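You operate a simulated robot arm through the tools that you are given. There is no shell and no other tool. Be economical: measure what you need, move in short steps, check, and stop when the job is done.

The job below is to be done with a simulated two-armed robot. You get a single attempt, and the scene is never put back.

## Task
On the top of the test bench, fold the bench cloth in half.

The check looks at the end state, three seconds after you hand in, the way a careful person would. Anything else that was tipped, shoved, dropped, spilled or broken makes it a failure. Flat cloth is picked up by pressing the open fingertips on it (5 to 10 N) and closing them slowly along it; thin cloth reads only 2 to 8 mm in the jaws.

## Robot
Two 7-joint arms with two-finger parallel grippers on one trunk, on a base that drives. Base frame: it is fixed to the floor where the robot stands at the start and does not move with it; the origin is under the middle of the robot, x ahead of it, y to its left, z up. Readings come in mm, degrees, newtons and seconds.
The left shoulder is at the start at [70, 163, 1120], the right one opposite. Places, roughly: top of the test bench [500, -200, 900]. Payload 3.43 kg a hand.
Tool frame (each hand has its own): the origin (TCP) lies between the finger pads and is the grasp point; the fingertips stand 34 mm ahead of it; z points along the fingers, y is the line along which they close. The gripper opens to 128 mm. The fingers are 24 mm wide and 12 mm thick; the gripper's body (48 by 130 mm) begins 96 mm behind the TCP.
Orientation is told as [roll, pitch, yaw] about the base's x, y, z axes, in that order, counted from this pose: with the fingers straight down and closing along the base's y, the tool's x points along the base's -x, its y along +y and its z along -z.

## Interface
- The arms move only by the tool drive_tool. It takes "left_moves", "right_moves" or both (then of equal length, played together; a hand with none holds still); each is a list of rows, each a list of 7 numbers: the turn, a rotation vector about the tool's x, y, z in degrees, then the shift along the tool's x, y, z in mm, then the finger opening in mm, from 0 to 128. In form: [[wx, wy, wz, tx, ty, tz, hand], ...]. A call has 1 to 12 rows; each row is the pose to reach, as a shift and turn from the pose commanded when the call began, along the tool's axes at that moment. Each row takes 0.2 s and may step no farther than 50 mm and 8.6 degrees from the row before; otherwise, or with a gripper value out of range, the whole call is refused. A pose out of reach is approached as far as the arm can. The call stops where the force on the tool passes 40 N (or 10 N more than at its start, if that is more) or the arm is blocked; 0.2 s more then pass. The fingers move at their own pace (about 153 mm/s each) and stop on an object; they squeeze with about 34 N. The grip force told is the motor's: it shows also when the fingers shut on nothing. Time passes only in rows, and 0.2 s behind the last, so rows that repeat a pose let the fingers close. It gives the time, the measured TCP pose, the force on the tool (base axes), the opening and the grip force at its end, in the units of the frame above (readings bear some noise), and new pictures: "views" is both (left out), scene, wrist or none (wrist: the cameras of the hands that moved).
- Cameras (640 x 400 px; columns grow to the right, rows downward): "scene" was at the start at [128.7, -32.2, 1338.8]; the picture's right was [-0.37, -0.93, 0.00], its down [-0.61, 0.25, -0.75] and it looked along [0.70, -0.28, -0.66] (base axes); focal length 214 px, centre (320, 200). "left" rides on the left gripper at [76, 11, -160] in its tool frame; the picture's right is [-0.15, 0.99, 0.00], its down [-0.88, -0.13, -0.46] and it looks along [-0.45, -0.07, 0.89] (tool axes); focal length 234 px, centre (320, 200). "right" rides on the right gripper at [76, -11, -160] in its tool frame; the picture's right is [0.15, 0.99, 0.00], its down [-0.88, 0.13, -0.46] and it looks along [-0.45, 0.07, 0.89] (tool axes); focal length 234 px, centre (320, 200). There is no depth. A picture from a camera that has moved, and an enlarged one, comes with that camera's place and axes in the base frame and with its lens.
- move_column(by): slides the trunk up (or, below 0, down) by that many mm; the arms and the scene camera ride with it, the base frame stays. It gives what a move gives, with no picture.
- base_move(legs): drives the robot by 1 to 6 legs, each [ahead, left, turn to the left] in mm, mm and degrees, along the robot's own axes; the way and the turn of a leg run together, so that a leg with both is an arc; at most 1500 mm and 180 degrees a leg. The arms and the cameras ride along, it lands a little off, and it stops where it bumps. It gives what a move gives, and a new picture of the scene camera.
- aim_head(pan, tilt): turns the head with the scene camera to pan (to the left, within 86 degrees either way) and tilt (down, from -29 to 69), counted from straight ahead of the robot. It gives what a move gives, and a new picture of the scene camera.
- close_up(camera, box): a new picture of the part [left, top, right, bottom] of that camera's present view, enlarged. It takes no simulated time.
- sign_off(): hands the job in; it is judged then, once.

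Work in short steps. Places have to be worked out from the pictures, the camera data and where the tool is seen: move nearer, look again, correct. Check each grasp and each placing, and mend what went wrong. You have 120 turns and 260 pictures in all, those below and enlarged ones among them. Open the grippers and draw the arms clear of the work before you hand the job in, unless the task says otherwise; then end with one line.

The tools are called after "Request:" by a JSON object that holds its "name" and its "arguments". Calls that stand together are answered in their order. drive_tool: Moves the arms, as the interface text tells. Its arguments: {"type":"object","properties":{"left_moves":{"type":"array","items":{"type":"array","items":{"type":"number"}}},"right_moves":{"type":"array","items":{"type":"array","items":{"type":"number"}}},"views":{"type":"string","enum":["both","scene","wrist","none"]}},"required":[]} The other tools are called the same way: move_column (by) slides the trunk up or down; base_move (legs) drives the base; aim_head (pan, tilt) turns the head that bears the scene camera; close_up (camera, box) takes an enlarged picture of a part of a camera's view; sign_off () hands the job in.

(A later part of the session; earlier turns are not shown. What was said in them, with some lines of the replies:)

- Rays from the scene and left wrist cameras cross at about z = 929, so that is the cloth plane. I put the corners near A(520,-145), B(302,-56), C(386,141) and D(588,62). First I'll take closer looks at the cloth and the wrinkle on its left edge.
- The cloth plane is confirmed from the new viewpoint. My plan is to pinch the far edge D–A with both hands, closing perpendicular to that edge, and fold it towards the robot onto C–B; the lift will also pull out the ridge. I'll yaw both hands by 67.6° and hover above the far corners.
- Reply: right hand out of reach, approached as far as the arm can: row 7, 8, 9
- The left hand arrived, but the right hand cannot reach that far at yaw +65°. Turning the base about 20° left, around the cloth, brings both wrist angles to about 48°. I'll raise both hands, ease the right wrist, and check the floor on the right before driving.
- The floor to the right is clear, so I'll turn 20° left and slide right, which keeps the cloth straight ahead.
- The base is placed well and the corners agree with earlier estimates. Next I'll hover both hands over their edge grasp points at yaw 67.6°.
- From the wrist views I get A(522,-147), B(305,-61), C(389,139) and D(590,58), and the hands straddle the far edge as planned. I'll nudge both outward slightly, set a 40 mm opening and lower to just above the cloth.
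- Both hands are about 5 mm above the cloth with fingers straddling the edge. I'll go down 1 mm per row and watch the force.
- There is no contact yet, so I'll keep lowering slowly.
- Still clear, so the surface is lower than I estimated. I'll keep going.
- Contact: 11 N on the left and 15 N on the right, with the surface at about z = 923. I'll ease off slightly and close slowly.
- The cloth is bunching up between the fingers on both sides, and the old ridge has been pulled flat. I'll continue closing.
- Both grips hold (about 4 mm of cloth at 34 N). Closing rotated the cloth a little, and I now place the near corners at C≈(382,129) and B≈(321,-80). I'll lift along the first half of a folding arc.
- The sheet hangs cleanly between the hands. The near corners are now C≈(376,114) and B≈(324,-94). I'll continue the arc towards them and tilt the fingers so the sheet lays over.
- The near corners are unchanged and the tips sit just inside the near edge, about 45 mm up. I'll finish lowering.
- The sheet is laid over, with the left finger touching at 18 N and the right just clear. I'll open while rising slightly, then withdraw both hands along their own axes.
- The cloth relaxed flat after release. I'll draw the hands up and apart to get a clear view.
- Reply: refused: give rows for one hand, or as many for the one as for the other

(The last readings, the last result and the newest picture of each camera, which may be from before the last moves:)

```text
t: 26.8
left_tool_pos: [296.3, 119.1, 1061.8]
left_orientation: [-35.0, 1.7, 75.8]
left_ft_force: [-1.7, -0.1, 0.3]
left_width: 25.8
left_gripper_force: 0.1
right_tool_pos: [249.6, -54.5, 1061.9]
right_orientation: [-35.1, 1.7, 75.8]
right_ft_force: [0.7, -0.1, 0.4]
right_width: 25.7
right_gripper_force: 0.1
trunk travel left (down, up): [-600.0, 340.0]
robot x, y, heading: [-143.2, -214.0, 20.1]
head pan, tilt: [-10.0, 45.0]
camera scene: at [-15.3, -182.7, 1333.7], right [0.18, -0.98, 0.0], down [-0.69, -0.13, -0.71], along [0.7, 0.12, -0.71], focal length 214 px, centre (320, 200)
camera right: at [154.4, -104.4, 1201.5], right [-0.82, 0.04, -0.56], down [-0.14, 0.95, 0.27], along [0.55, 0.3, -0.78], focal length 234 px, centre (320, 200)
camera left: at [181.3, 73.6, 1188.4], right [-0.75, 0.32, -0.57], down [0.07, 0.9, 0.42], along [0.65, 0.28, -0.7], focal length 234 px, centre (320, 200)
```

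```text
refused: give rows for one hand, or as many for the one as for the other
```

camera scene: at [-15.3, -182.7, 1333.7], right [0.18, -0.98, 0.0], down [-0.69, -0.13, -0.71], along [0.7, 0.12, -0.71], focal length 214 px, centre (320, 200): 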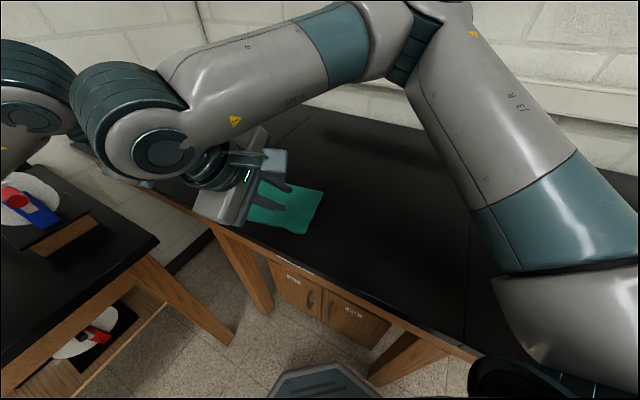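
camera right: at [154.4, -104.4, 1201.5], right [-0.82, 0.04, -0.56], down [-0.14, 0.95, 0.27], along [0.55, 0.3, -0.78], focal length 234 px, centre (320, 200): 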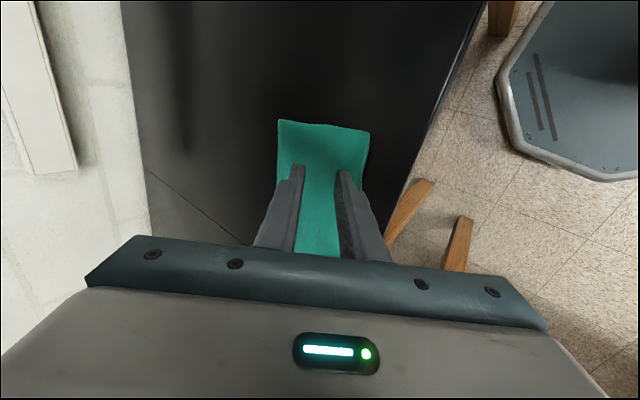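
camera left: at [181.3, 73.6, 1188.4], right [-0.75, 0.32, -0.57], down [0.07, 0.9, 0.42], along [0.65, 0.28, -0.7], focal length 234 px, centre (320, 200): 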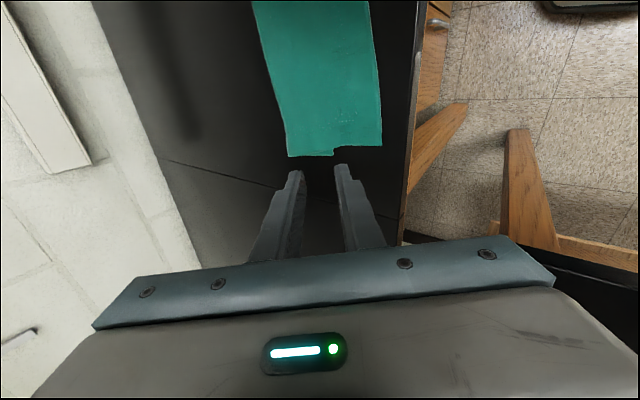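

The two row lists were unequal in length. I'll resend them matched.

Request:
{"name": "drive_tool", "arguments": {"left_moves": [[0, 0, 0, 0, -15, -20, 26], [0, 0, 0, 0, -30, -41, 26], [0, 0, 0, -40, -45, -60, 26], [0, 0, 0, -80, -57, -82, 26], [0, 0, 0, -120, -57, -82, 26], [0, 0, 0, -160, -57, -82, 26], [0, 0, 0, -160, -57, -82, 26], [0, 0, 0, -160, -57, -82, 26]], "right_moves": [[0, 0, 0, 0, -15, -20, 26], [0, 0, 0, 0, -30, -41, 26], [0, 0, 0, 40, -45, -60, 26], [0, 0, 0, 80, -57, -82, 26], [0, 0, 0, 120, -57, -82, 26], [0, 0, 0, 160, -57, -82, 26], [0, 0, 0, 200, -57, -82, 26], [0, 0, 0, 240, -57, -82, 26]], "views": "both"}}

Request:
{"name": "close_up", "arguments": {"camera": "scene", "box": [220, 130, 380, 250]}}

```text
t: 28.6
left_tool_pos: [338.5, 276.8, 1156.3]
left_orientation: [-35.0, 1.6, 75.8]
left_ft_force: [0.2, 0.1, 1.0]
left_width: 26.1
left_gripper_force: 0.1
right_tool_pos: [199.9, -279.3, 1176.6]
right_orientation: [-34.9, 1.7, 75.8]
right_ft_force: [-0.4, -0.8, 0.3]
right_width: 25.7
right_gripper_force: 0.1
right hand out of reach, approached as far as the arm can: row 8
trunk travel left (down, up): [-600.0, 340.0]
robot x, y, heading: [-137.5, -213.5, 20.2]
head pan, tilt: [-10.0, 45.0]
camera scene: at [-13.1, -184.2, 1333.6], right [0.18, -0.98, 0.0], down [-0.7, -0.12, -0.71], along [0.7, 0.13, -0.71], focal length 214 px, centre (320, 200)
camera right: at [102.2, -329.3, 1317.3], right [-0.83, 0.04, -0.56], down [-0.14, 0.95, 0.27], along [0.55, 0.3, -0.78], focal length 234 px, centre (320, 200)
camera left: at [223.7, 230.2, 1282.1], right [-0.75, 0.33, -0.57], down [0.07, 0.9, 0.42], along [0.65, 0.28, -0.7], focal length 234 px, centre (320, 200)
```

scene: 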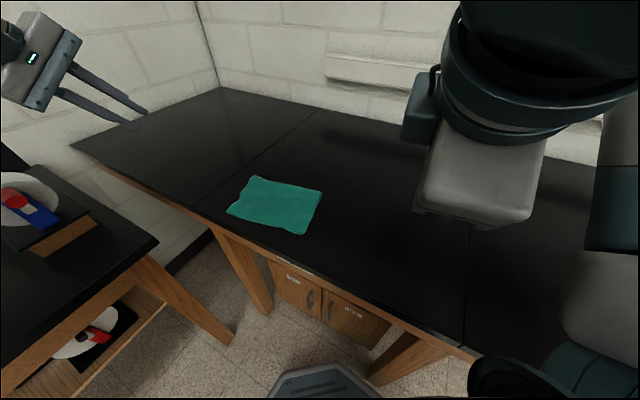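
right: 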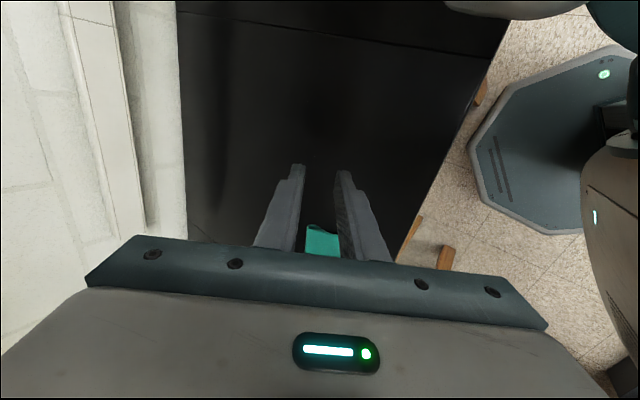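
left: 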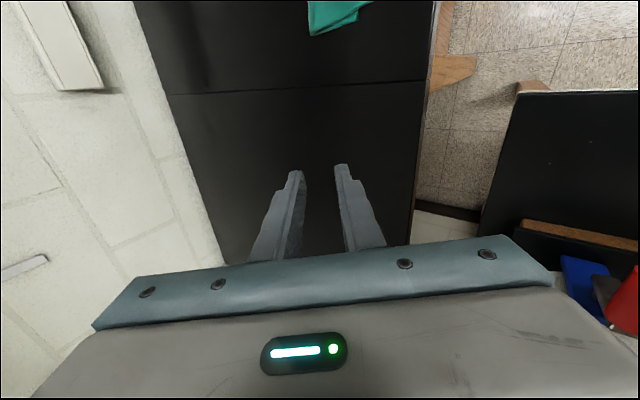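

```text
3.33 times, centred on (300, 190) of scene
camera zoom: at [-13.1, -184.2, 1333.6], right [0.18, -0.98, 0.0], down [-0.7, -0.12, -0.71], along [0.7, 0.13, -0.71], focal length 715 px, centre (387, 233)
```

zoom: 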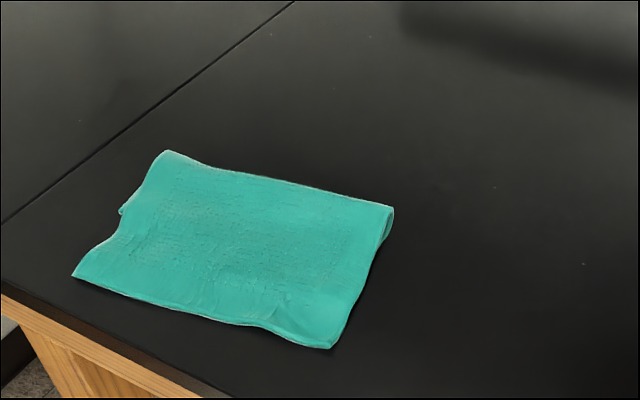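

The pictures show the top layer overshot. The bottom edge is still at C≈(378,113) and B≈(324,-94), but the top edge lies at about (304,118) to (272,-91), with the crease at (462,109) to (423,-109). I need to pick the top edge up again, swing it back past the middle to lay the bottom flat, and refold it exactly. First I'll hover vertically above the near corners.

Request:
{"name": "drive_tool", "arguments": {"left_moves": [[-5.8, 0, 0.9, 30, 5, 10, 30], [-11.7, 0, 1.9, 60, 15, 30, 30], [-17.5, 0, 2.8, 91, 30, 50, 30], [-23.4, 0, 3.7, 122, 45, 75, 30], [-29.2, 0, 4.7, 152, 60, 100, 30], [-35, 0, 5.6, 182, 71.5, 125, 30], [-35, 0, 5.6, 182, 71.5, 125, 30]], "right_moves": [[-5.8, 0, 0.9, -37, 7, 15, 30], [-11.7, 0, 1.9, -74, 17, 37, 30], [-17.5, 0, 2.8, -111, 30, 65, 30], [-23.4, 0, 3.7, -148, 45, 93, 30], [-29.2, 0, 4.7, -185, 60, 122, 30], [-35, 0, 5.6, -221, 71.5, 150, 30], [-35, 0, 5.6, -221, 71.5, 150, 30]], "views": "wrist"}}

```text
t: 30.2
left_tool_pos: [305.8, 95.1, 1018.5]
left_orientation: [0.0, 0.0, 70.5]
left_ft_force: [-0.1, 0.1, -0.1]
left_width: 30.1
left_gripper_force: 0.0
right_tool_pos: [277.3, -75.6, 1007.3]
right_orientation: [0.0, 0.0, 70.6]
right_ft_force: [-0.8, -0.8, 0.9]
right_width: 30.2
right_gripper_force: 0.1
trunk travel left (down, up): [-600.0, 340.0]
robot x, y, heading: [-138.4, -214.1, 20.3]
head pan, tilt: [-10.0, 45.0]
camera right: at [262.6, -151.0, 1167.5], right [-0.98, 0.19, 0.0], down [0.17, 0.87, 0.46], along [0.09, 0.45, -0.89], focal length 234 px, centre (320, 200)
camera left: at [270.4, 26.2, 1177.2], right [-0.88, 0.47, 0.0], down [0.42, 0.79, 0.46], along [0.21, 0.4, -0.89], focal length 234 px, centre (320, 200)
```

right: 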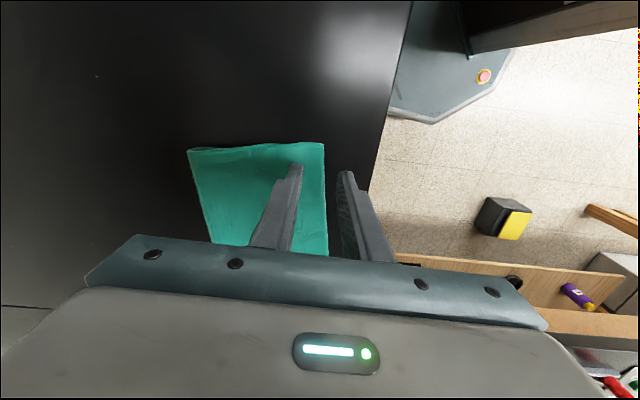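
left: 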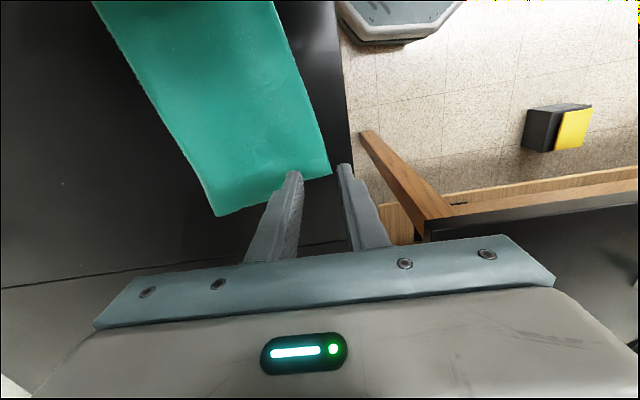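

The near edge is at P(305,117) and Q(270,-93), and both hands are placed right. I'll yaw to match the edge and descend to just above the cloth.

Request:
{"name": "drive_tool", "arguments": {"left_moves": [[0, 0, -5, -1, -1, 15, 28], [0, 0, -10, -2, -1, 30, 28], [0, 0, -10, -2, -1, 45, 28], [0, 0, -10, -2, -1, 54, 28], [0, 0, -10, -2, -1, 54, 28]], "right_moves": [[0, 0, -5, -1, -1, 12, 28], [0, 0, -10, -2, -1, 24, 28], [0, 0, -10, -2, -1, 36, 28], [0, 0, -10, -2, -1, 44, 28], [0, 0, -10, -2, -1, 44, 28]], "views": "wrist"}}

```text
t: 31.4
left_tool_pos: [308.1, 95.0, 961.5]
left_orientation: [0.0, 0.0, 80.5]
left_ft_force: [-0.1, 0.6, 0.8]
left_width: 28.0
left_gripper_force: 0.1
right_tool_pos: [280.7, -73.8, 961.5]
right_orientation: [0.0, 0.0, 80.6]
right_ft_force: [-0.3, 0.2, 0.7]
right_width: 27.9
right_gripper_force: 0.0
trunk travel left (down, up): [-600.0, 340.0]
robot x, y, heading: [-139.6, -211.1, 20.3]
head pan, tilt: [-10.0, 45.0]
camera right: at [280.7, -150.6, 1123.4], right [-1.0, 0.02, 0.0], down [0.02, 0.89, 0.46], along [0.01, 0.46, -0.89], focal length 234 px, centre (320, 200)
camera left: at [285.1, 21.6, 1121.7], right [-0.95, 0.31, 0.0], down [0.27, 0.85, 0.46], along [0.14, 0.43, -0.89], focal length 234 px, centre (320, 200)
```

right: 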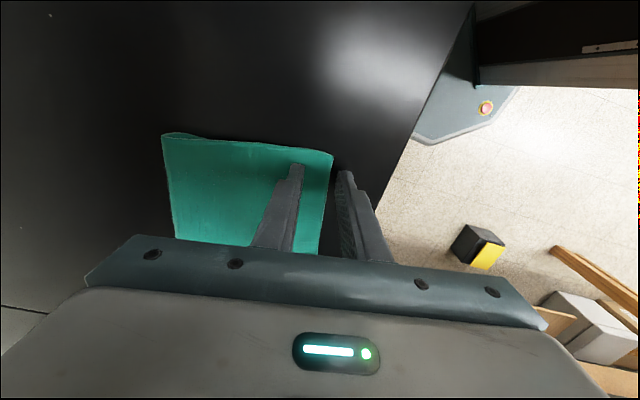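
left: 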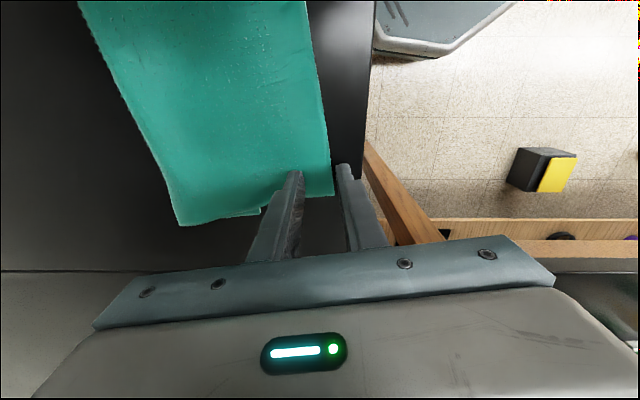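

The fingers straddle the edge well. I'll press down gently.

Request:
{"name": "drive_tool", "arguments": {"left_moves": [[0, 0, 0, 0, 0, 1, 28], [0, 0, 0, 0, 0, 2, 28], [0, 0, 0, 0, 0, 3, 28], [0, 0, 0, 0, 0, 4, 28], [0, 0, 0, 0, 0, 4, 28]], "right_moves": [[0, 0, 0, 0, 0, 1, 28], [0, 0, 0, 0, 0, 2, 28], [0, 0, 0, 0, 0, 3, 28], [0, 0, 0, 0, 0, 4, 28], [0, 0, 0, 0, 0, 4, 28]], "views": "none"}}

```text
t: 32.6
left_tool_pos: [307.4, 94.7, 958.2]
left_orientation: [0.0, 0.0, 80.5]
left_ft_force: [0.8, 0.9, 2.5]
left_width: 28.3
left_gripper_force: 0.1
right_tool_pos: [281.5, -73.2, 958.1]
right_orientation: [0.0, 0.0, 80.6]
right_ft_force: [0.1, 1.3, 1.2]
right_width: 28.3
right_gripper_force: 0.6
trunk travel left (down, up): [-600.0, 340.0]
robot x, y, heading: [-138.6, -213.9, 20.3]
head pan, tilt: [-10.0, 45.0]
```

Contact is just beginning at 1–2.5 N. I'll press 0.8 mm deeper and start closing slowly.

Request:
{"name": "drive_tool", "arguments": {"left_moves": [[0, 0, 0, 0, 0, 0.8, 28], [0, 0, 0, 0, 0, 0.8, 28], [0, 0, 0, 0, 0, 0.8, 25], [0, 0, 0, 0, 0, 0.8, 22]], "right_moves": [[0, 0, 0, 0, 0, 0.8, 28], [0, 0, 0, 0, 0, 0.9, 28], [0, 0, 0, 0, 0, 0.9, 25], [0, 0, 0, 0, 0, 0.9, 22]], "views": "none"}}

```text
t: 33.6
left_tool_pos: [306.0, 95.1, 957.2]
left_orientation: [0.0, 0.0, 80.5]
left_ft_force: [-0.9, 0.0, 4.8]
left_width: 21.3
left_gripper_force: 0.0
right_tool_pos: [279.7, -73.6, 956.9]
right_orientation: [-0.1, 0.0, 80.6]
right_ft_force: [-1.9, 0.1, 2.3]
right_width: 21.7
right_gripper_force: 0.1
trunk travel left (down, up): [-600.0, 340.0]
robot x, y, heading: [-142.6, -215.9, 20.2]
head pan, tilt: [-10.0, 45.0]
```

The force is on the low side, so I'll press a bit more (about 0.5–0.8 mm) and close fully.

Request:
{"name": "drive_tool", "arguments": {"left_moves": [[0, 0, 0, 0, 0, 0.4, 20], [0, 0, 0, 0, 0, 0.4, 17], [0, 0, 0, 0, 0, 0.4, 14], [0, 0, 0, 0, 0, 0.4, 11], [0, 0, 0, 0, 0, 0.4, 8], [0, 0, 0, 0, 0, 0.4, 5], [0, 0, 0, 0, 0, 0.4, 2], [0, 0, 0, 0, 0, 0.4, 0], [0, 0, 0, 0, 0, 0.4, 0]], "right_moves": [[0, 0, 0, 0, 0, 0.8, 20], [0, 0, 0, 0, 0, 0.8, 17], [0, 0, 0, 0, 0, 0.8, 14], [0, 0, 0, 0, 0, 0.8, 11], [0, 0, 0, 0, 0, 0.8, 8], [0, 0, 0, 0, 0, 0.8, 5], [0, 0, 0, 0, 0, 0.8, 2], [0, 0, 0, 0, 0, 0.8, 0], [0, 0, 0, 0, 0, 0.8, 0]], "views": "wrist"}}

```text
t: 35.6
left_tool_pos: [308.4, 95.4, 958.6]
left_orientation: [0.0, 0.0, 80.5]
left_ft_force: [1.7, -0.2, 10.7]
left_width: 0.0
left_gripper_force: 32.9
right_tool_pos: [279.3, -74.6, 957.0]
right_orientation: [0.0, 0.0, 80.6]
right_ft_force: [-0.2, 2.2, 6.9]
right_width: 1.8
right_gripper_force: 34.2
trunk travel left (down, up): [-600.0, 340.0]
robot x, y, heading: [-139.6, -213.1, 20.5]
head pan, tilt: [-10.0, 45.0]
camera right: at [280.0, -150.8, 1118.0], right [-1.0, 0.02, 0.0], down [0.02, 0.89, 0.46], along [0.01, 0.46, -0.89], focal length 234 px, centre (320, 200)
camera left: at [284.2, 21.4, 1117.4], right [-0.95, 0.31, 0.0], down [0.27, 0.85, 0.46], along [0.14, 0.43, -0.89], focal length 234 px, centre (320, 200)
```

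right: 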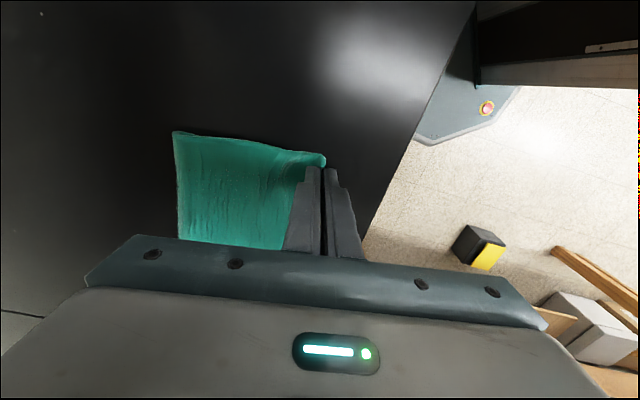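
left: 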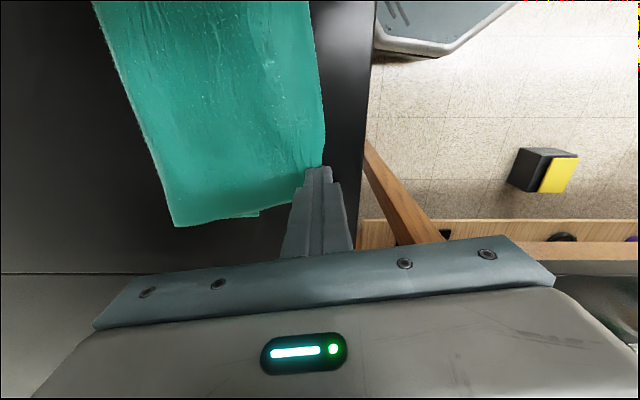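

The right hand caught the edge (1.8 mm), but the left closed on nothing. I'll keep the right still, lift the left, open it, shift 6 mm inward and press again.

Request:
{"name": "drive_tool", "arguments": {"left_moves": [[0, 0, 0, 0, 0, -6, 0], [0, 0, 0, 0, -3, -6, 36], [0, 0, 0, 0, -6, -6, 36], [0, 0, 0, 0, -6, -3, 36], [0, 0, 0, 0, -6, -1, 36], [0, 0, 0, 0, -6, 0, 36], [0, 0, 0, 0, -6, 0, 36]], "views": "wrist"}}

```text
t: 37.2
left_tool_pos: [314.6, 94.3, 958.4]
left_orientation: [-0.1, 0.0, 80.5]
left_ft_force: [-0.3, -0.6, 7.7]
left_width: 35.8
left_gripper_force: 0.0
right_tool_pos: [279.6, -73.4, 956.8]
right_orientation: [0.0, 0.1, 80.6]
right_ft_force: [0.7, 2.3, 8.1]
right_width: 1.7
right_gripper_force: 33.7
trunk travel left (down, up): [-600.0, 340.0]
robot x, y, heading: [-141.6, -217.1, 20.2]
head pan, tilt: [-10.0, 45.0]
camera left: at [290.2, 21.2, 1117.5], right [-0.95, 0.31, 0.0], down [0.27, 0.85, 0.46], along [0.14, 0.43, -0.89], focal length 234 px, centre (320, 200)
```

left: 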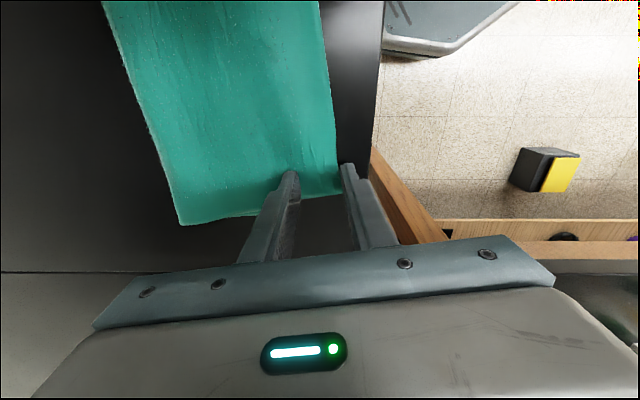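

The left is pressed at 7.7 N with the edge between its fingers. I'll close slowly.

Request:
{"name": "drive_tool", "arguments": {"left_moves": [[0, 0, 0, 0, 0, 0, 32], [0, 0, 0, 0, 0, 0, 28], [0, 0, 0, 0, 0, 0, 24], [0, 0, 0, 0, 0, 0, 20], [0, 0, 0, 0, 0, 0, 16], [0, 0, 0, 0, 0, 0, 12], [0, 0, 0, 0, 0, 0, 8], [0, 0, 0, 0, 0, 0, 4], [0, 0, 0, 0, 0, 0, 0], [0, 0, 0, 0, 0, 0, 0]], "views": "wrist"}}

```text
t: 39.4
left_tool_pos: [314.3, 95.4, 957.7]
left_orientation: [-0.1, 0.0, 80.5]
left_ft_force: [1.7, -0.1, 11.4]
left_width: 3.7
left_gripper_force: 33.9
right_tool_pos: [281.4, -74.0, 958.1]
right_orientation: [-0.1, 0.0, 80.6]
right_ft_force: [0.1, 1.8, 8.1]
right_width: 2.1
right_gripper_force: 34.3
trunk travel left (down, up): [-600.0, 340.0]
robot x, y, heading: [-137.5, -217.1, 20.2]
head pan, tilt: [-10.0, 45.0]
camera left: at [290.3, 21.2, 1117.2], right [-0.95, 0.31, 0.0], down [0.27, 0.85, 0.46], along [0.14, 0.43, -0.89], focal length 234 px, centre (320, 200)
```

left: 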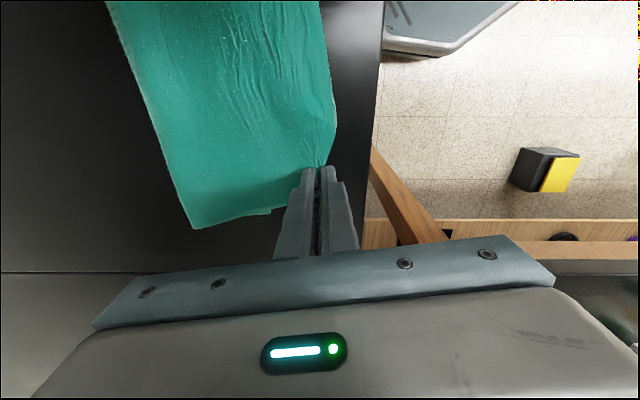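

Both hands now hold the top edge. I'll lift and swing it back to above the true middle line, so the bottom half lies flat.

Request:
{"name": "drive_tool", "arguments": {"left_moves": [[0, 0, 0.4, 0, -5, -18, 0], [0, 0, 0.8, 0, -15, -36, 0], [0, 0, 1.2, 0, -28, -54, 0], [0, 0, 1.6, 0, -44, -72, 0], [0, 0, 2, 0, -62, -86, 0], [0, 0, 2.4, 0, -80, -96, 0], [0, 0, 2.8, 0, -98, -102, 0], [0, 0, 3.2, 0, -116, -104, 0], [0, 0, 3.6, 0, -134, -104, 0], [0, 0, 4, 0, -150, -103, 0], [0, 0, 4.5, 0, -165, -101, 0], [0, 0, 4.5, 0, -178, -98, 0]], "right_moves": [[0, 0, 0.4, 0, -5, -18, 0], [0, 0, 0.8, 0, -14, -36, 0], [0, 0, 1.2, 0, -26, -54, 0], [0, 0, 1.6, 0, -41, -72, 0], [0, 0, 2, 0, -58, -88, 0], [0, 0, 2.4, 0, -75, -100, 0], [0, 0, 2.8, 1, -92, -107, 0], [0, 0, 3.2, 1, -109, -111, 0], [0, 0, 3.6, 1, -126, -112, 0], [0, 0, 4, 2, -141, -112, 0], [0, 0, 4.5, 2, -155, -110, 0], [0, 0, 4.5, 2, -168, -108, 0]], "views": "both"}}

Request:
{"name": "close_up", "arguments": {"camera": "scene", "box": [200, 120, 360, 240]}}

```text
t: 42.0
left_tool_pos: [490.5, 65.5, 1055.8]
left_orientation: [0.1, 0.0, 76.1]
left_ft_force: [-0.4, -1.1, 0.3]
left_width: 3.7
left_gripper_force: 33.6
right_tool_pos: [449.2, -103.0, 1062.9]
right_orientation: [0.0, 0.0, 76.0]
right_ft_force: [-0.8, 0.2, -0.3]
right_width: 1.9
right_gripper_force: 33.6
trunk travel left (down, up): [-600.0, 340.0]
robot x, y, heading: [-138.3, -214.4, 20.3]
head pan, tilt: [-10.0, 45.0]
camera scene: at [-11.5, -183.4, 1333.4], right [0.18, -0.98, 0.0], down [-0.7, -0.12, -0.71], along [0.7, 0.13, -0.71], focal length 214 px, centre (320, 200)
camera right: at [442.2, -179.9, 1224.9], right [-1.0, 0.1, 0.0], down [0.09, 0.89, 0.46], along [0.04, 0.45, -0.89], focal length 234 px, centre (320, 200)
camera left: at [461.1, -6.7, 1215.5], right [-0.92, 0.38, 0.0], down [0.34, 0.82, 0.46], along [0.17, 0.42, -0.89], focal length 234 px, centre (320, 200)
```

scene: 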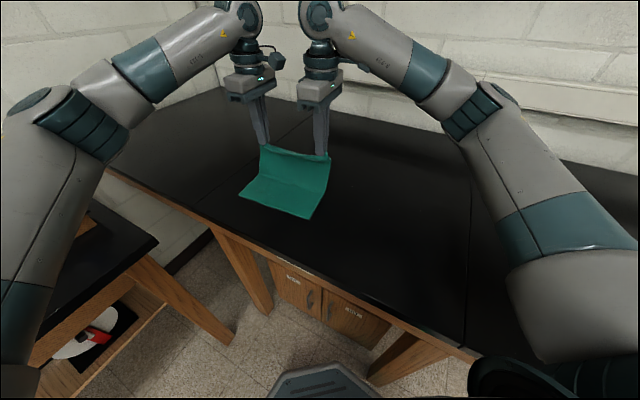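
right: 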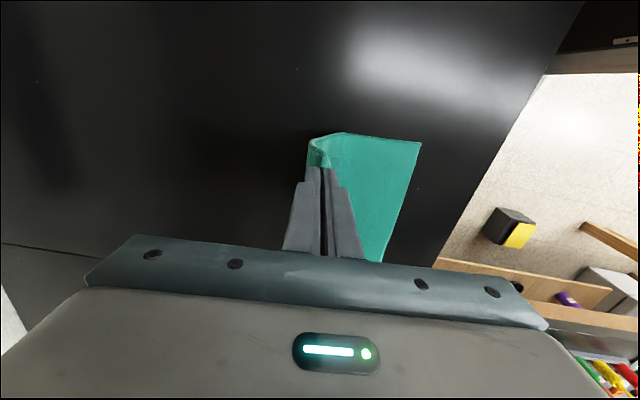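
left: 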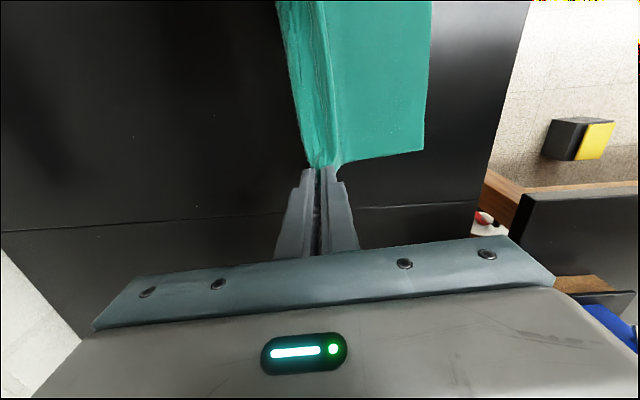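

```text
3.33 times, centred on (280, 180) of scene
camera zoom: at [-11.5, -183.4, 1333.4], right [0.18, -0.98, 0.0], down [-0.7, -0.12, -0.71], along [0.7, 0.13, -0.71], focal length 715 px, centre (453, 267)
```

zoom: 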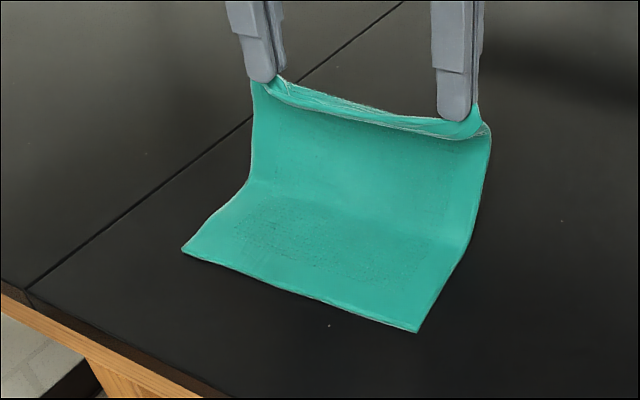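

The sheet hangs well and the bottom half lies flat. The near corners are C≈(370,115) and B≈(320,-96). The overshoot came partly from the tilted withdrawal dragging the cloth, so this time I'll keep the fingers vertical and lift straight up after release. I'm arcing down now.

Request:
{"name": "drive_tool", "arguments": {"left_moves": [[0, 0, 0, 0, 18, 1, 0], [0, 0, 0, 0.5, 36, 5, 0], [0, 0, 0, 1, 53, 10, 0], [0, 0, 0, 1, 68, 18, 0], [0, 0, 0, 1.5, 82, 27.5, 0], [0, 0, 0, 2, 94, 39, 0], [0, 0, 0, 2, 104, 51, 0], [0, 0, 0, 2, 111, 65, 0], [0, 0, 0, 2, 115, 77, 0], [0, 0, 0, 2, 115, 77, 0]], "right_moves": [[0, 0, 0, 0, 18.6, 1, 0], [0, 0, 0, 0.5, 37, 5, 0], [0, 0, 0, 1, 54, 11, 0], [0, 0, 0, 1, 70, 19, 0], [0, 0, 0, 1.5, 84, 29.6, 0], [0, 0, 0, 2, 96.5, 41.6, 0], [0, 0, 0, 2, 106, 55, 0], [0, 0, 0, 2.5, 113.5, 70, 0], [0, 0, 0, 2.5, 118, 84, 0], [0, 0, 0, 2.5, 118, 84, 0]], "views": "both"}}

Request:
{"name": "close_up", "arguments": {"camera": "left", "box": [220, 0, 460, 220]}}

Request:
{"name": "close_up", "arguments": {"camera": "right", "box": [200, 60, 440, 260]}}

```text
t: 44.2
left_tool_pos: [378.5, 90.7, 977.4]
left_orientation: [0.0, 0.0, 76.0]
left_ft_force: [-0.1, -0.3, -1.0]
left_width: 3.4
left_gripper_force: 34.1
right_tool_pos: [331.4, -76.0, 978.6]
right_orientation: [-0.1, 0.0, 76.1]
right_ft_force: [-0.2, -0.3, -0.2]
right_width: 1.8
right_gripper_force: 33.9
trunk travel left (down, up): [-600.0, 340.0]
robot x, y, heading: [-138.9, -213.6, 20.1]
head pan, tilt: [-10.0, 45.0]
camera scene: at [-12.4, -183.0, 1333.5], right [0.18, -0.98, 0.0], down [-0.7, -0.12, -0.71], along [0.7, 0.12, -0.71], focal length 214 px, centre (320, 200)
camera right: at [325.0, -153.0, 1140.0], right [-1.0, 0.1, 0.0], down [0.09, 0.89, 0.46], along [0.04, 0.45, -0.89], focal length 234 px, centre (320, 200)
camera left: at [349.2, 19.4, 1137.5], right [-0.92, 0.38, 0.0], down [0.34, 0.82, 0.46], along [0.17, 0.42, -0.89], focal length 234 px, centre (320, 200)
```

scene: 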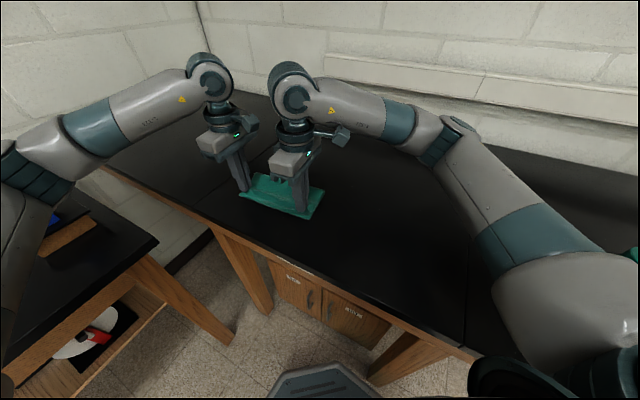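
right: 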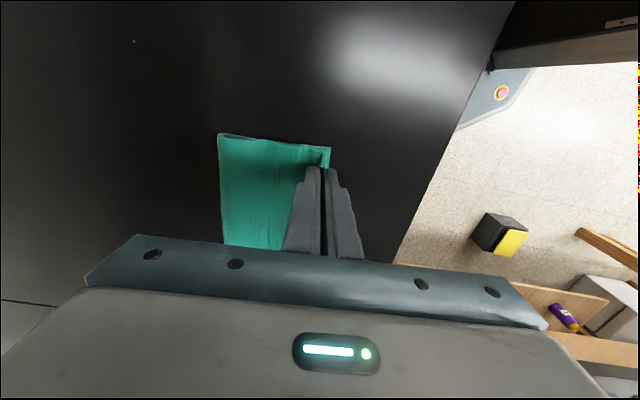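
left: 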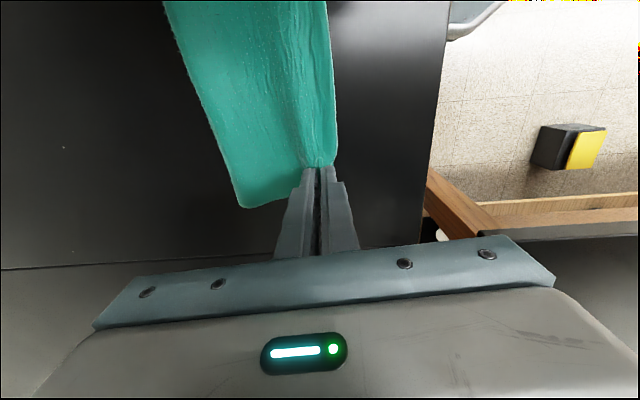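

```text
1.82 times, centred on (340, 110) of left
camera zoom: at [349.2, 19.4, 1137.5], right [-0.92, 0.38, 0.0], down [0.34, 0.82, 0.46], along [0.17, 0.42, -0.89], focal length 426 px, centre (284, 364)
```

zoom: 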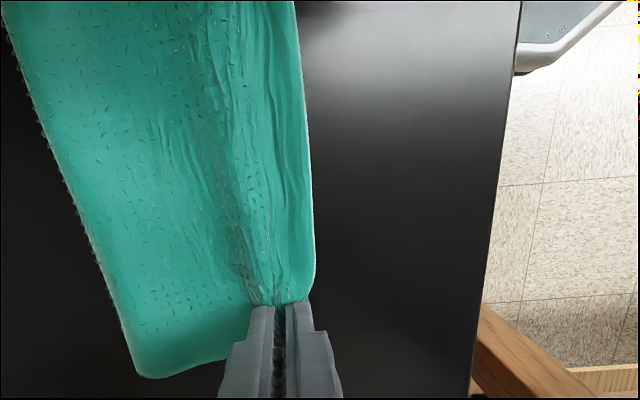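

```text
2.00 times, centred on (320, 160) of right
camera zoom: at [325.0, -153.0, 1140.0], right [-1.0, 0.1, 0.0], down [0.09, 0.89, 0.46], along [0.04, 0.45, -0.89], focal length 468 px, centre (320, 280)
```

zoom: 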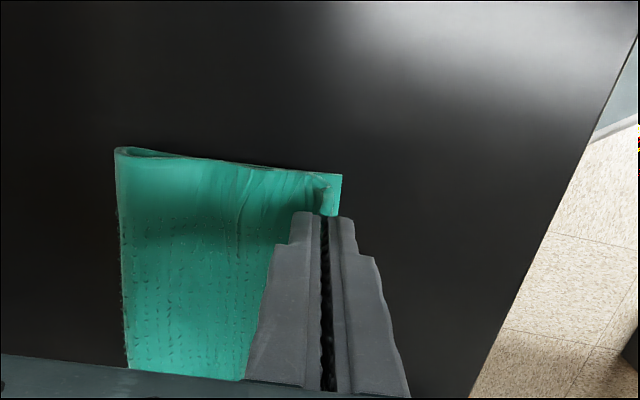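

The corners align well from both wrist views. There is some slack bulging at the crease, so I'll lower the tips gently onto the bottom layer and check contact before releasing.

Request:
{"name": "drive_tool", "arguments": {"left_moves": [[0, 0, 0, 0, -1, 5, 0], [0, 0, 0, 0, -2, 10, 0], [0, 0, 0, 0, -2, 14, 0], [0, 0, 0, 0, -2, 16, 0], [0, 0, 0, 0, -2, 16, 0]], "right_moves": [[0, 0, 0, 0, -1, 5, 0], [0, 0, 0, 0, -2, 10, 0], [0, 0, 0, 0, -2, 14, 0], [0, 0, 0, 0, -2, 16, 0], [0, 0, 0, 0, -2, 16, 0]], "views": "wrist"}}

Request:
{"name": "close_up", "arguments": {"camera": "scene", "box": [200, 120, 360, 240]}}

```text
t: 45.4
left_tool_pos: [378.9, 90.9, 961.7]
left_orientation: [0.0, 0.0, 76.1]
left_ft_force: [-0.5, -1.5, 3.4]
left_width: 3.6
left_gripper_force: 34.1
right_tool_pos: [335.4, -76.3, 964.4]
right_orientation: [0.1, 0.0, 76.1]
right_ft_force: [1.4, 3.2, 2.4]
right_width: 1.7
right_gripper_force: 34.6
trunk travel left (down, up): [-600.0, 340.0]
robot x, y, heading: [-139.6, -214.6, 20.1]
head pan, tilt: [-10.0, 45.0]
camera right: at [327.3, -153.6, 1124.7], right [-1.0, 0.1, 0.0], down [0.09, 0.89, 0.46], along [0.04, 0.45, -0.89], focal length 234 px, centre (320, 200)
camera left: at [350.6, 19.4, 1121.9], right [-0.92, 0.38, 0.0], down [0.34, 0.82, 0.46], along [0.17, 0.42, -0.89], focal length 234 px, centre (320, 200)
```

right: 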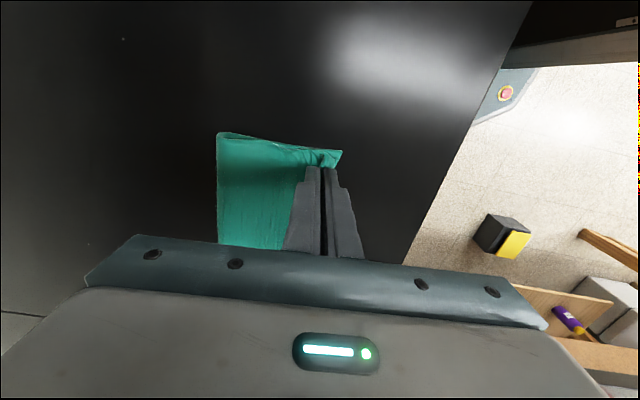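
left: 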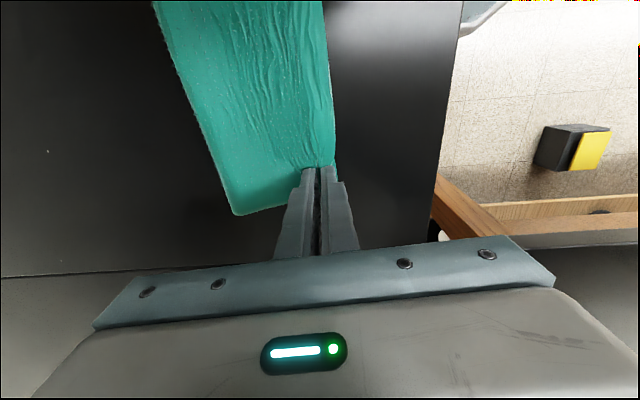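

```text
3.33 times, centred on (280, 180) of scene
camera zoom: at [-12.6, -182.9, 1333.6], right [0.18, -0.98, 0.0], down [-0.7, -0.12, -0.71], along [0.7, 0.12, -0.71], focal length 715 px, centre (453, 267)
```

zoom: 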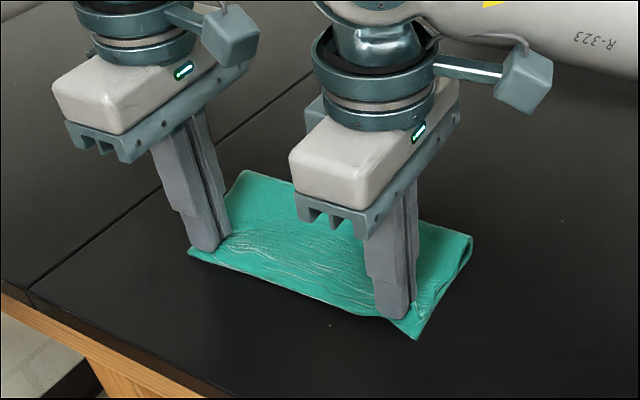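

The near edge sits on the bottom edge, with light contact of 2–3 N. I'll open gently with a slight rise, then lift straight up.

Request:
{"name": "drive_tool", "arguments": {"left_moves": [[0, 0, 0, 0, 0, -1, 8], [0, 0, 0, 0, 0, -2, 16], [0, 0, 0, 0, 0, -3, 28], [0, 0, 0, 0, 0, -5, 40], [0, 0, 0, 0, 0, -12, 44], [0, 0, 0, 0, 0, -25, 44], [0, 0, 0, 0, 0, -50, 44], [0, 0, 0, 0, 0, -90, 44]], "right_moves": [[0, 0, 0, 0, 0, -1, 8], [0, 0, 0, 0, 0, -2, 16], [0, 0, 0, 0, 0, -3, 28], [0, 0, 0, 0, 0, -5, 40], [0, 0, 0, 0, 0, -12, 44], [0, 0, 0, 0, 0, -25, 44], [0, 0, 0, 0, 0, -50, 44], [0, 0, 0, 0, 0, -90, 44]], "views": "both"}}

Request:
{"name": "close_up", "arguments": {"camera": "scene", "box": [200, 120, 360, 240]}}

```text
t: 47.2
left_tool_pos: [379.4, 89.0, 1056.4]
left_orientation: [0.0, 0.0, 75.9]
left_ft_force: [-0.3, 0.4, 0.5]
left_width: 43.9
left_gripper_force: 0.0
right_tool_pos: [333.1, -76.9, 1056.3]
right_orientation: [0.1, -0.1, 76.1]
right_ft_force: [0.2, -0.3, 0.0]
right_width: 44.1
right_gripper_force: 0.1
trunk travel left (down, up): [-600.0, 340.0]
robot x, y, heading: [-143.7, -214.5, 20.0]
head pan, tilt: [-10.0, 45.0]
camera scene: at [-13.8, -183.4, 1333.5], right [0.18, -0.98, 0.0], down [-0.7, -0.12, -0.71], along [0.7, 0.13, -0.71], focal length 214 px, centre (320, 200)
camera right: at [327.2, -152.9, 1217.4], right [-1.0, 0.1, 0.0], down [0.08, 0.89, 0.46], along [0.04, 0.45, -0.89], focal length 234 px, centre (320, 200)
camera left: at [350.1, 17.8, 1215.0], right [-0.92, 0.38, 0.0], down [0.34, 0.82, 0.46], along [0.17, 0.42, -0.89], focal length 234 px, centre (320, 200)
```

scene: 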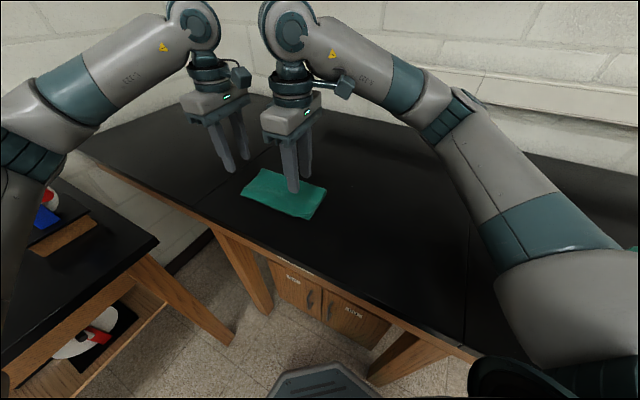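
right: 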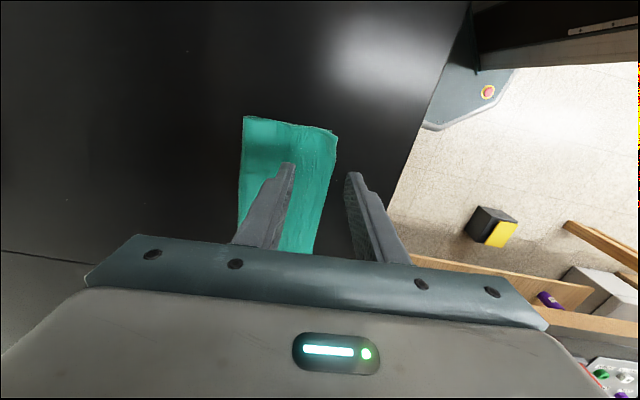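
left: 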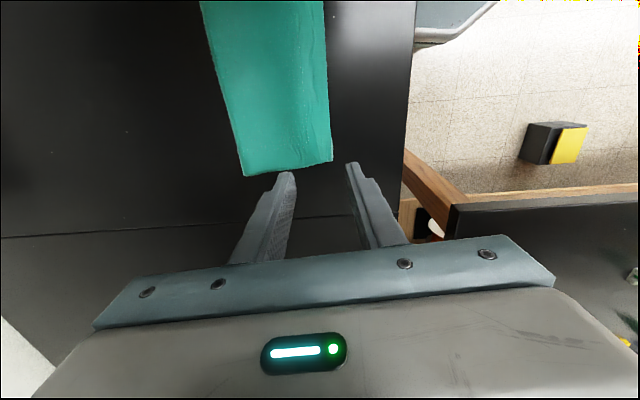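

```text
3.33 times, centred on (280, 180) of scene
camera zoom: at [-13.8, -183.4, 1333.5], right [0.18, -0.98, 0.0], down [-0.7, -0.12, -0.71], along [0.7, 0.13, -0.71], focal length 715 px, centre (453, 267)
```

zoom: 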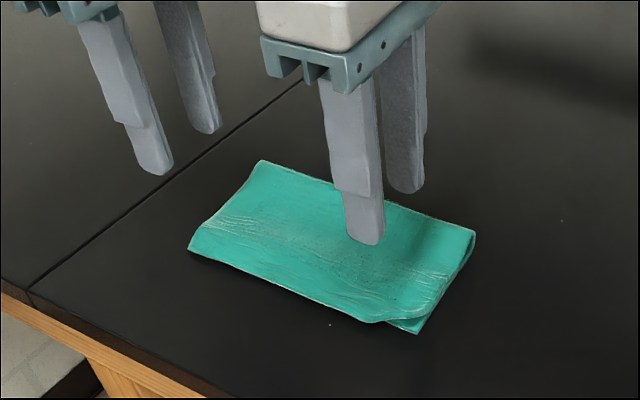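

Measured on the left side, the crease to near edge is now 118 mm, which is half of the cloth's roughly 235 mm. I'll retreat both hands up and aside for a final inspection.

Request:
{"name": "drive_tool", "arguments": {"left_moves": [[0, 0, 0, 0, 0, -30, 44], [0, 0, 0, 0, 0, -60, 44], [0, 0, 0, -40, 0, -80, 44], [0, 0, 0, -80, 0, -80, 44], [0, 0, 0, -120, 0, -80, 44], [0, 0, 0, -160, 0, -80, 44]], "right_moves": [[0, 0, 0, 0, 0, -30, 44], [0, 0, 0, 0, 0, -60, 44], [0, 0, 0, 40, 0, -80, 44], [0, 0, 0, 80, 0, -80, 44], [0, 0, 0, 120, 0, -80, 44], [0, 0, 0, 160, 0, -80, 44]], "views": "scene"}}

Request:
{"name": "close_up", "arguments": {"camera": "scene", "box": [220, 140, 350, 237]}}

Request:
{"name": "close_up", "arguments": {"camera": "right", "box": [160, 60, 440, 260]}}

```text
t: 48.6
left_tool_pos: [417.7, 245.9, 1132.5]
left_orientation: [-0.1, 0.0, 76.1]
left_ft_force: [0.2, 0.6, -0.3]
left_width: 44.2
left_gripper_force: 0.0
right_tool_pos: [294.6, -235.1, 1135.6]
right_orientation: [0.0, 0.0, 76.1]
right_ft_force: [-0.4, -0.6, 0.5]
right_width: 43.8
right_gripper_force: 0.1
trunk travel left (down, up): [-600.0, 340.0]
robot x, y, heading: [-140.0, -210.7, 20.1]
head pan, tilt: [-10.0, 45.0]
camera scene: at [-12.7, -183.9, 1333.6], right [0.18, -0.98, 0.0], down [-0.7, -0.12, -0.71], along [0.7, 0.13, -0.71], focal length 214 px, centre (320, 200)
```

scene: 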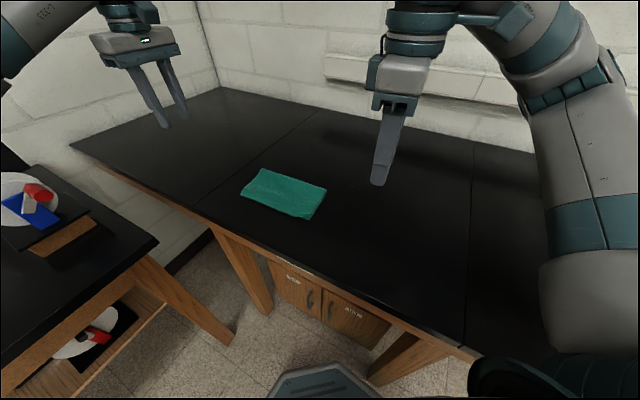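

```text
4.12 times, centred on (285, 188) of scene
camera zoom: at [-12.7, -183.9, 1333.6], right [0.18, -0.98, 0.0], down [-0.7, -0.12, -0.71], along [0.7, 0.13, -0.71], focal length 884 px, centre (464, 247)
```

zoom: 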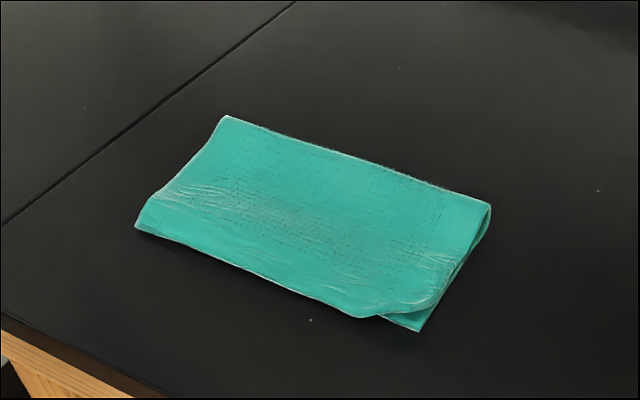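

```text
2.00 times, centred on (300, 160) of right
camera zoom: at [288.1, -311.2, 1297.0], right [-1.0, 0.1, 0.0], down [0.09, 0.89, 0.46], along [0.04, 0.45, -0.89], focal length 468 px, centre (360, 280)
```

zoom: 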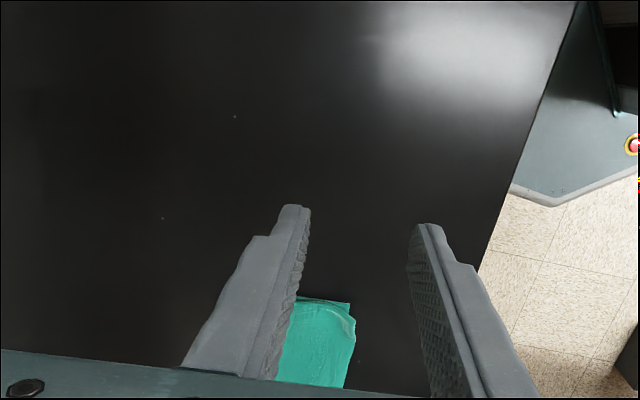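

The fold is nearly square, but the top layer's right-hand near corner looks slightly short or curled. I'll bring the right camera closer to look.

Request:
{"name": "drive_tool", "arguments": {"right_moves": [[0, 0, 0, -30, -9, 20, 128], [0, 0, 0, -60, -18, 40, 128], [0, 0, 0, -60, -18, 40, 128]], "views": "wrist"}}

Request:
{"name": "close_up", "arguments": {"camera": "right", "box": [220, 80, 420, 230]}}

```text
t: 49.4
left_tool_pos: [418.3, 244.8, 1131.9]
left_orientation: [0.0, 0.0, 75.9]
left_ft_force: [-0.3, -0.3, -0.1]
left_width: 44.0
left_gripper_force: 0.1
right_tool_pos: [326.6, -177.9, 1095.2]
right_orientation: [0.1, -0.1, 76.1]
right_ft_force: [-0.5, 0.6, -0.1]
right_width: 127.8
right_gripper_force: 0.1
trunk travel left (down, up): [-600.0, 340.0]
robot x, y, heading: [-139.5, -211.6, 20.2]
head pan, tilt: [-10.0, 45.0]
camera right: at [320.1, -255.5, 1256.5], right [-1.0, 0.1, 0.0], down [0.09, 0.89, 0.46], along [0.04, 0.45, -0.89], focal length 234 px, centre (320, 200)
```

right: 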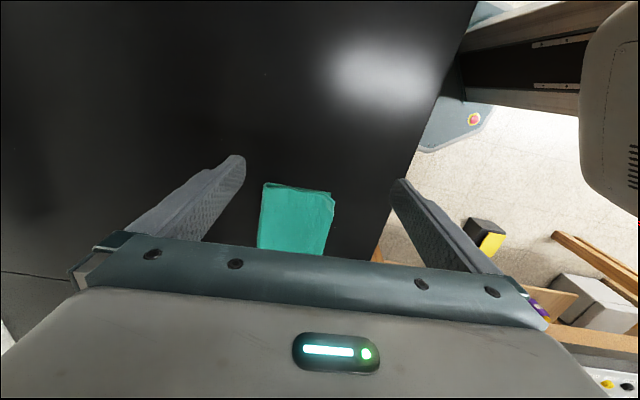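

```text
2.67 times, centred on (320, 155) of right
camera zoom: at [320.1, -255.5, 1256.5], right [-1.0, 0.1, 0.0], down [0.09, 0.89, 0.46], along [0.04, 0.45, -0.89], focal length 624 px, centre (320, 320)
```

zoom: 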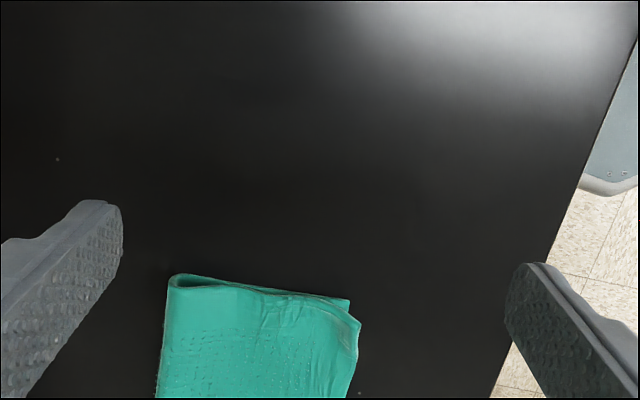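

The corners coincide to within about 10 mm and the fold is good. I'll withdraw the right hand again before handing in.

Request:
{"name": "drive_tool", "arguments": {"right_moves": [[0, 0, 0, 0, 0, -40, 100], [0, 0, 0, 40, 0, -60, 100], [0, 0, 0, 80, 0, -60, 100]], "views": "scene"}}

```text
t: 50.2
left_tool_pos: [418.9, 245.9, 1132.2]
left_orientation: [0.0, 0.0, 76.0]
left_ft_force: [0.9, -0.4, 0.0]
left_width: 44.2
left_gripper_force: 0.0
right_tool_pos: [308.0, -257.0, 1154.6]
right_orientation: [0.1, -0.1, 76.1]
right_ft_force: [-0.6, 0.1, -0.2]
right_width: 100.1
right_gripper_force: 0.1
trunk travel left (down, up): [-600.0, 340.0]
robot x, y, heading: [-138.2, -212.3, 20.2]
head pan, tilt: [-10.0, 45.0]
camera scene: at [-12.4, -184.4, 1333.5], right [0.18, -0.98, 0.0], down [-0.7, -0.12, -0.71], along [0.7, 0.13, -0.71], focal length 214 px, centre (320, 200)
```

scene: 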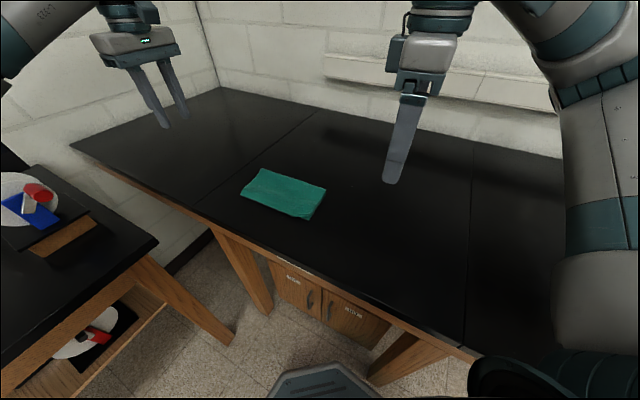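

The cloth lies folded in half, the grippers are open, and both arms are clear, so I'm handing in.

Request:
{"name": "sign_off", "arguments": {}}

```text
The job is handed in.
```

The bench cloth is folded in half on the test bench, with the layers matching to about 10 mm at the one corner I checked closely, and nothing else was seen to be disturbed.
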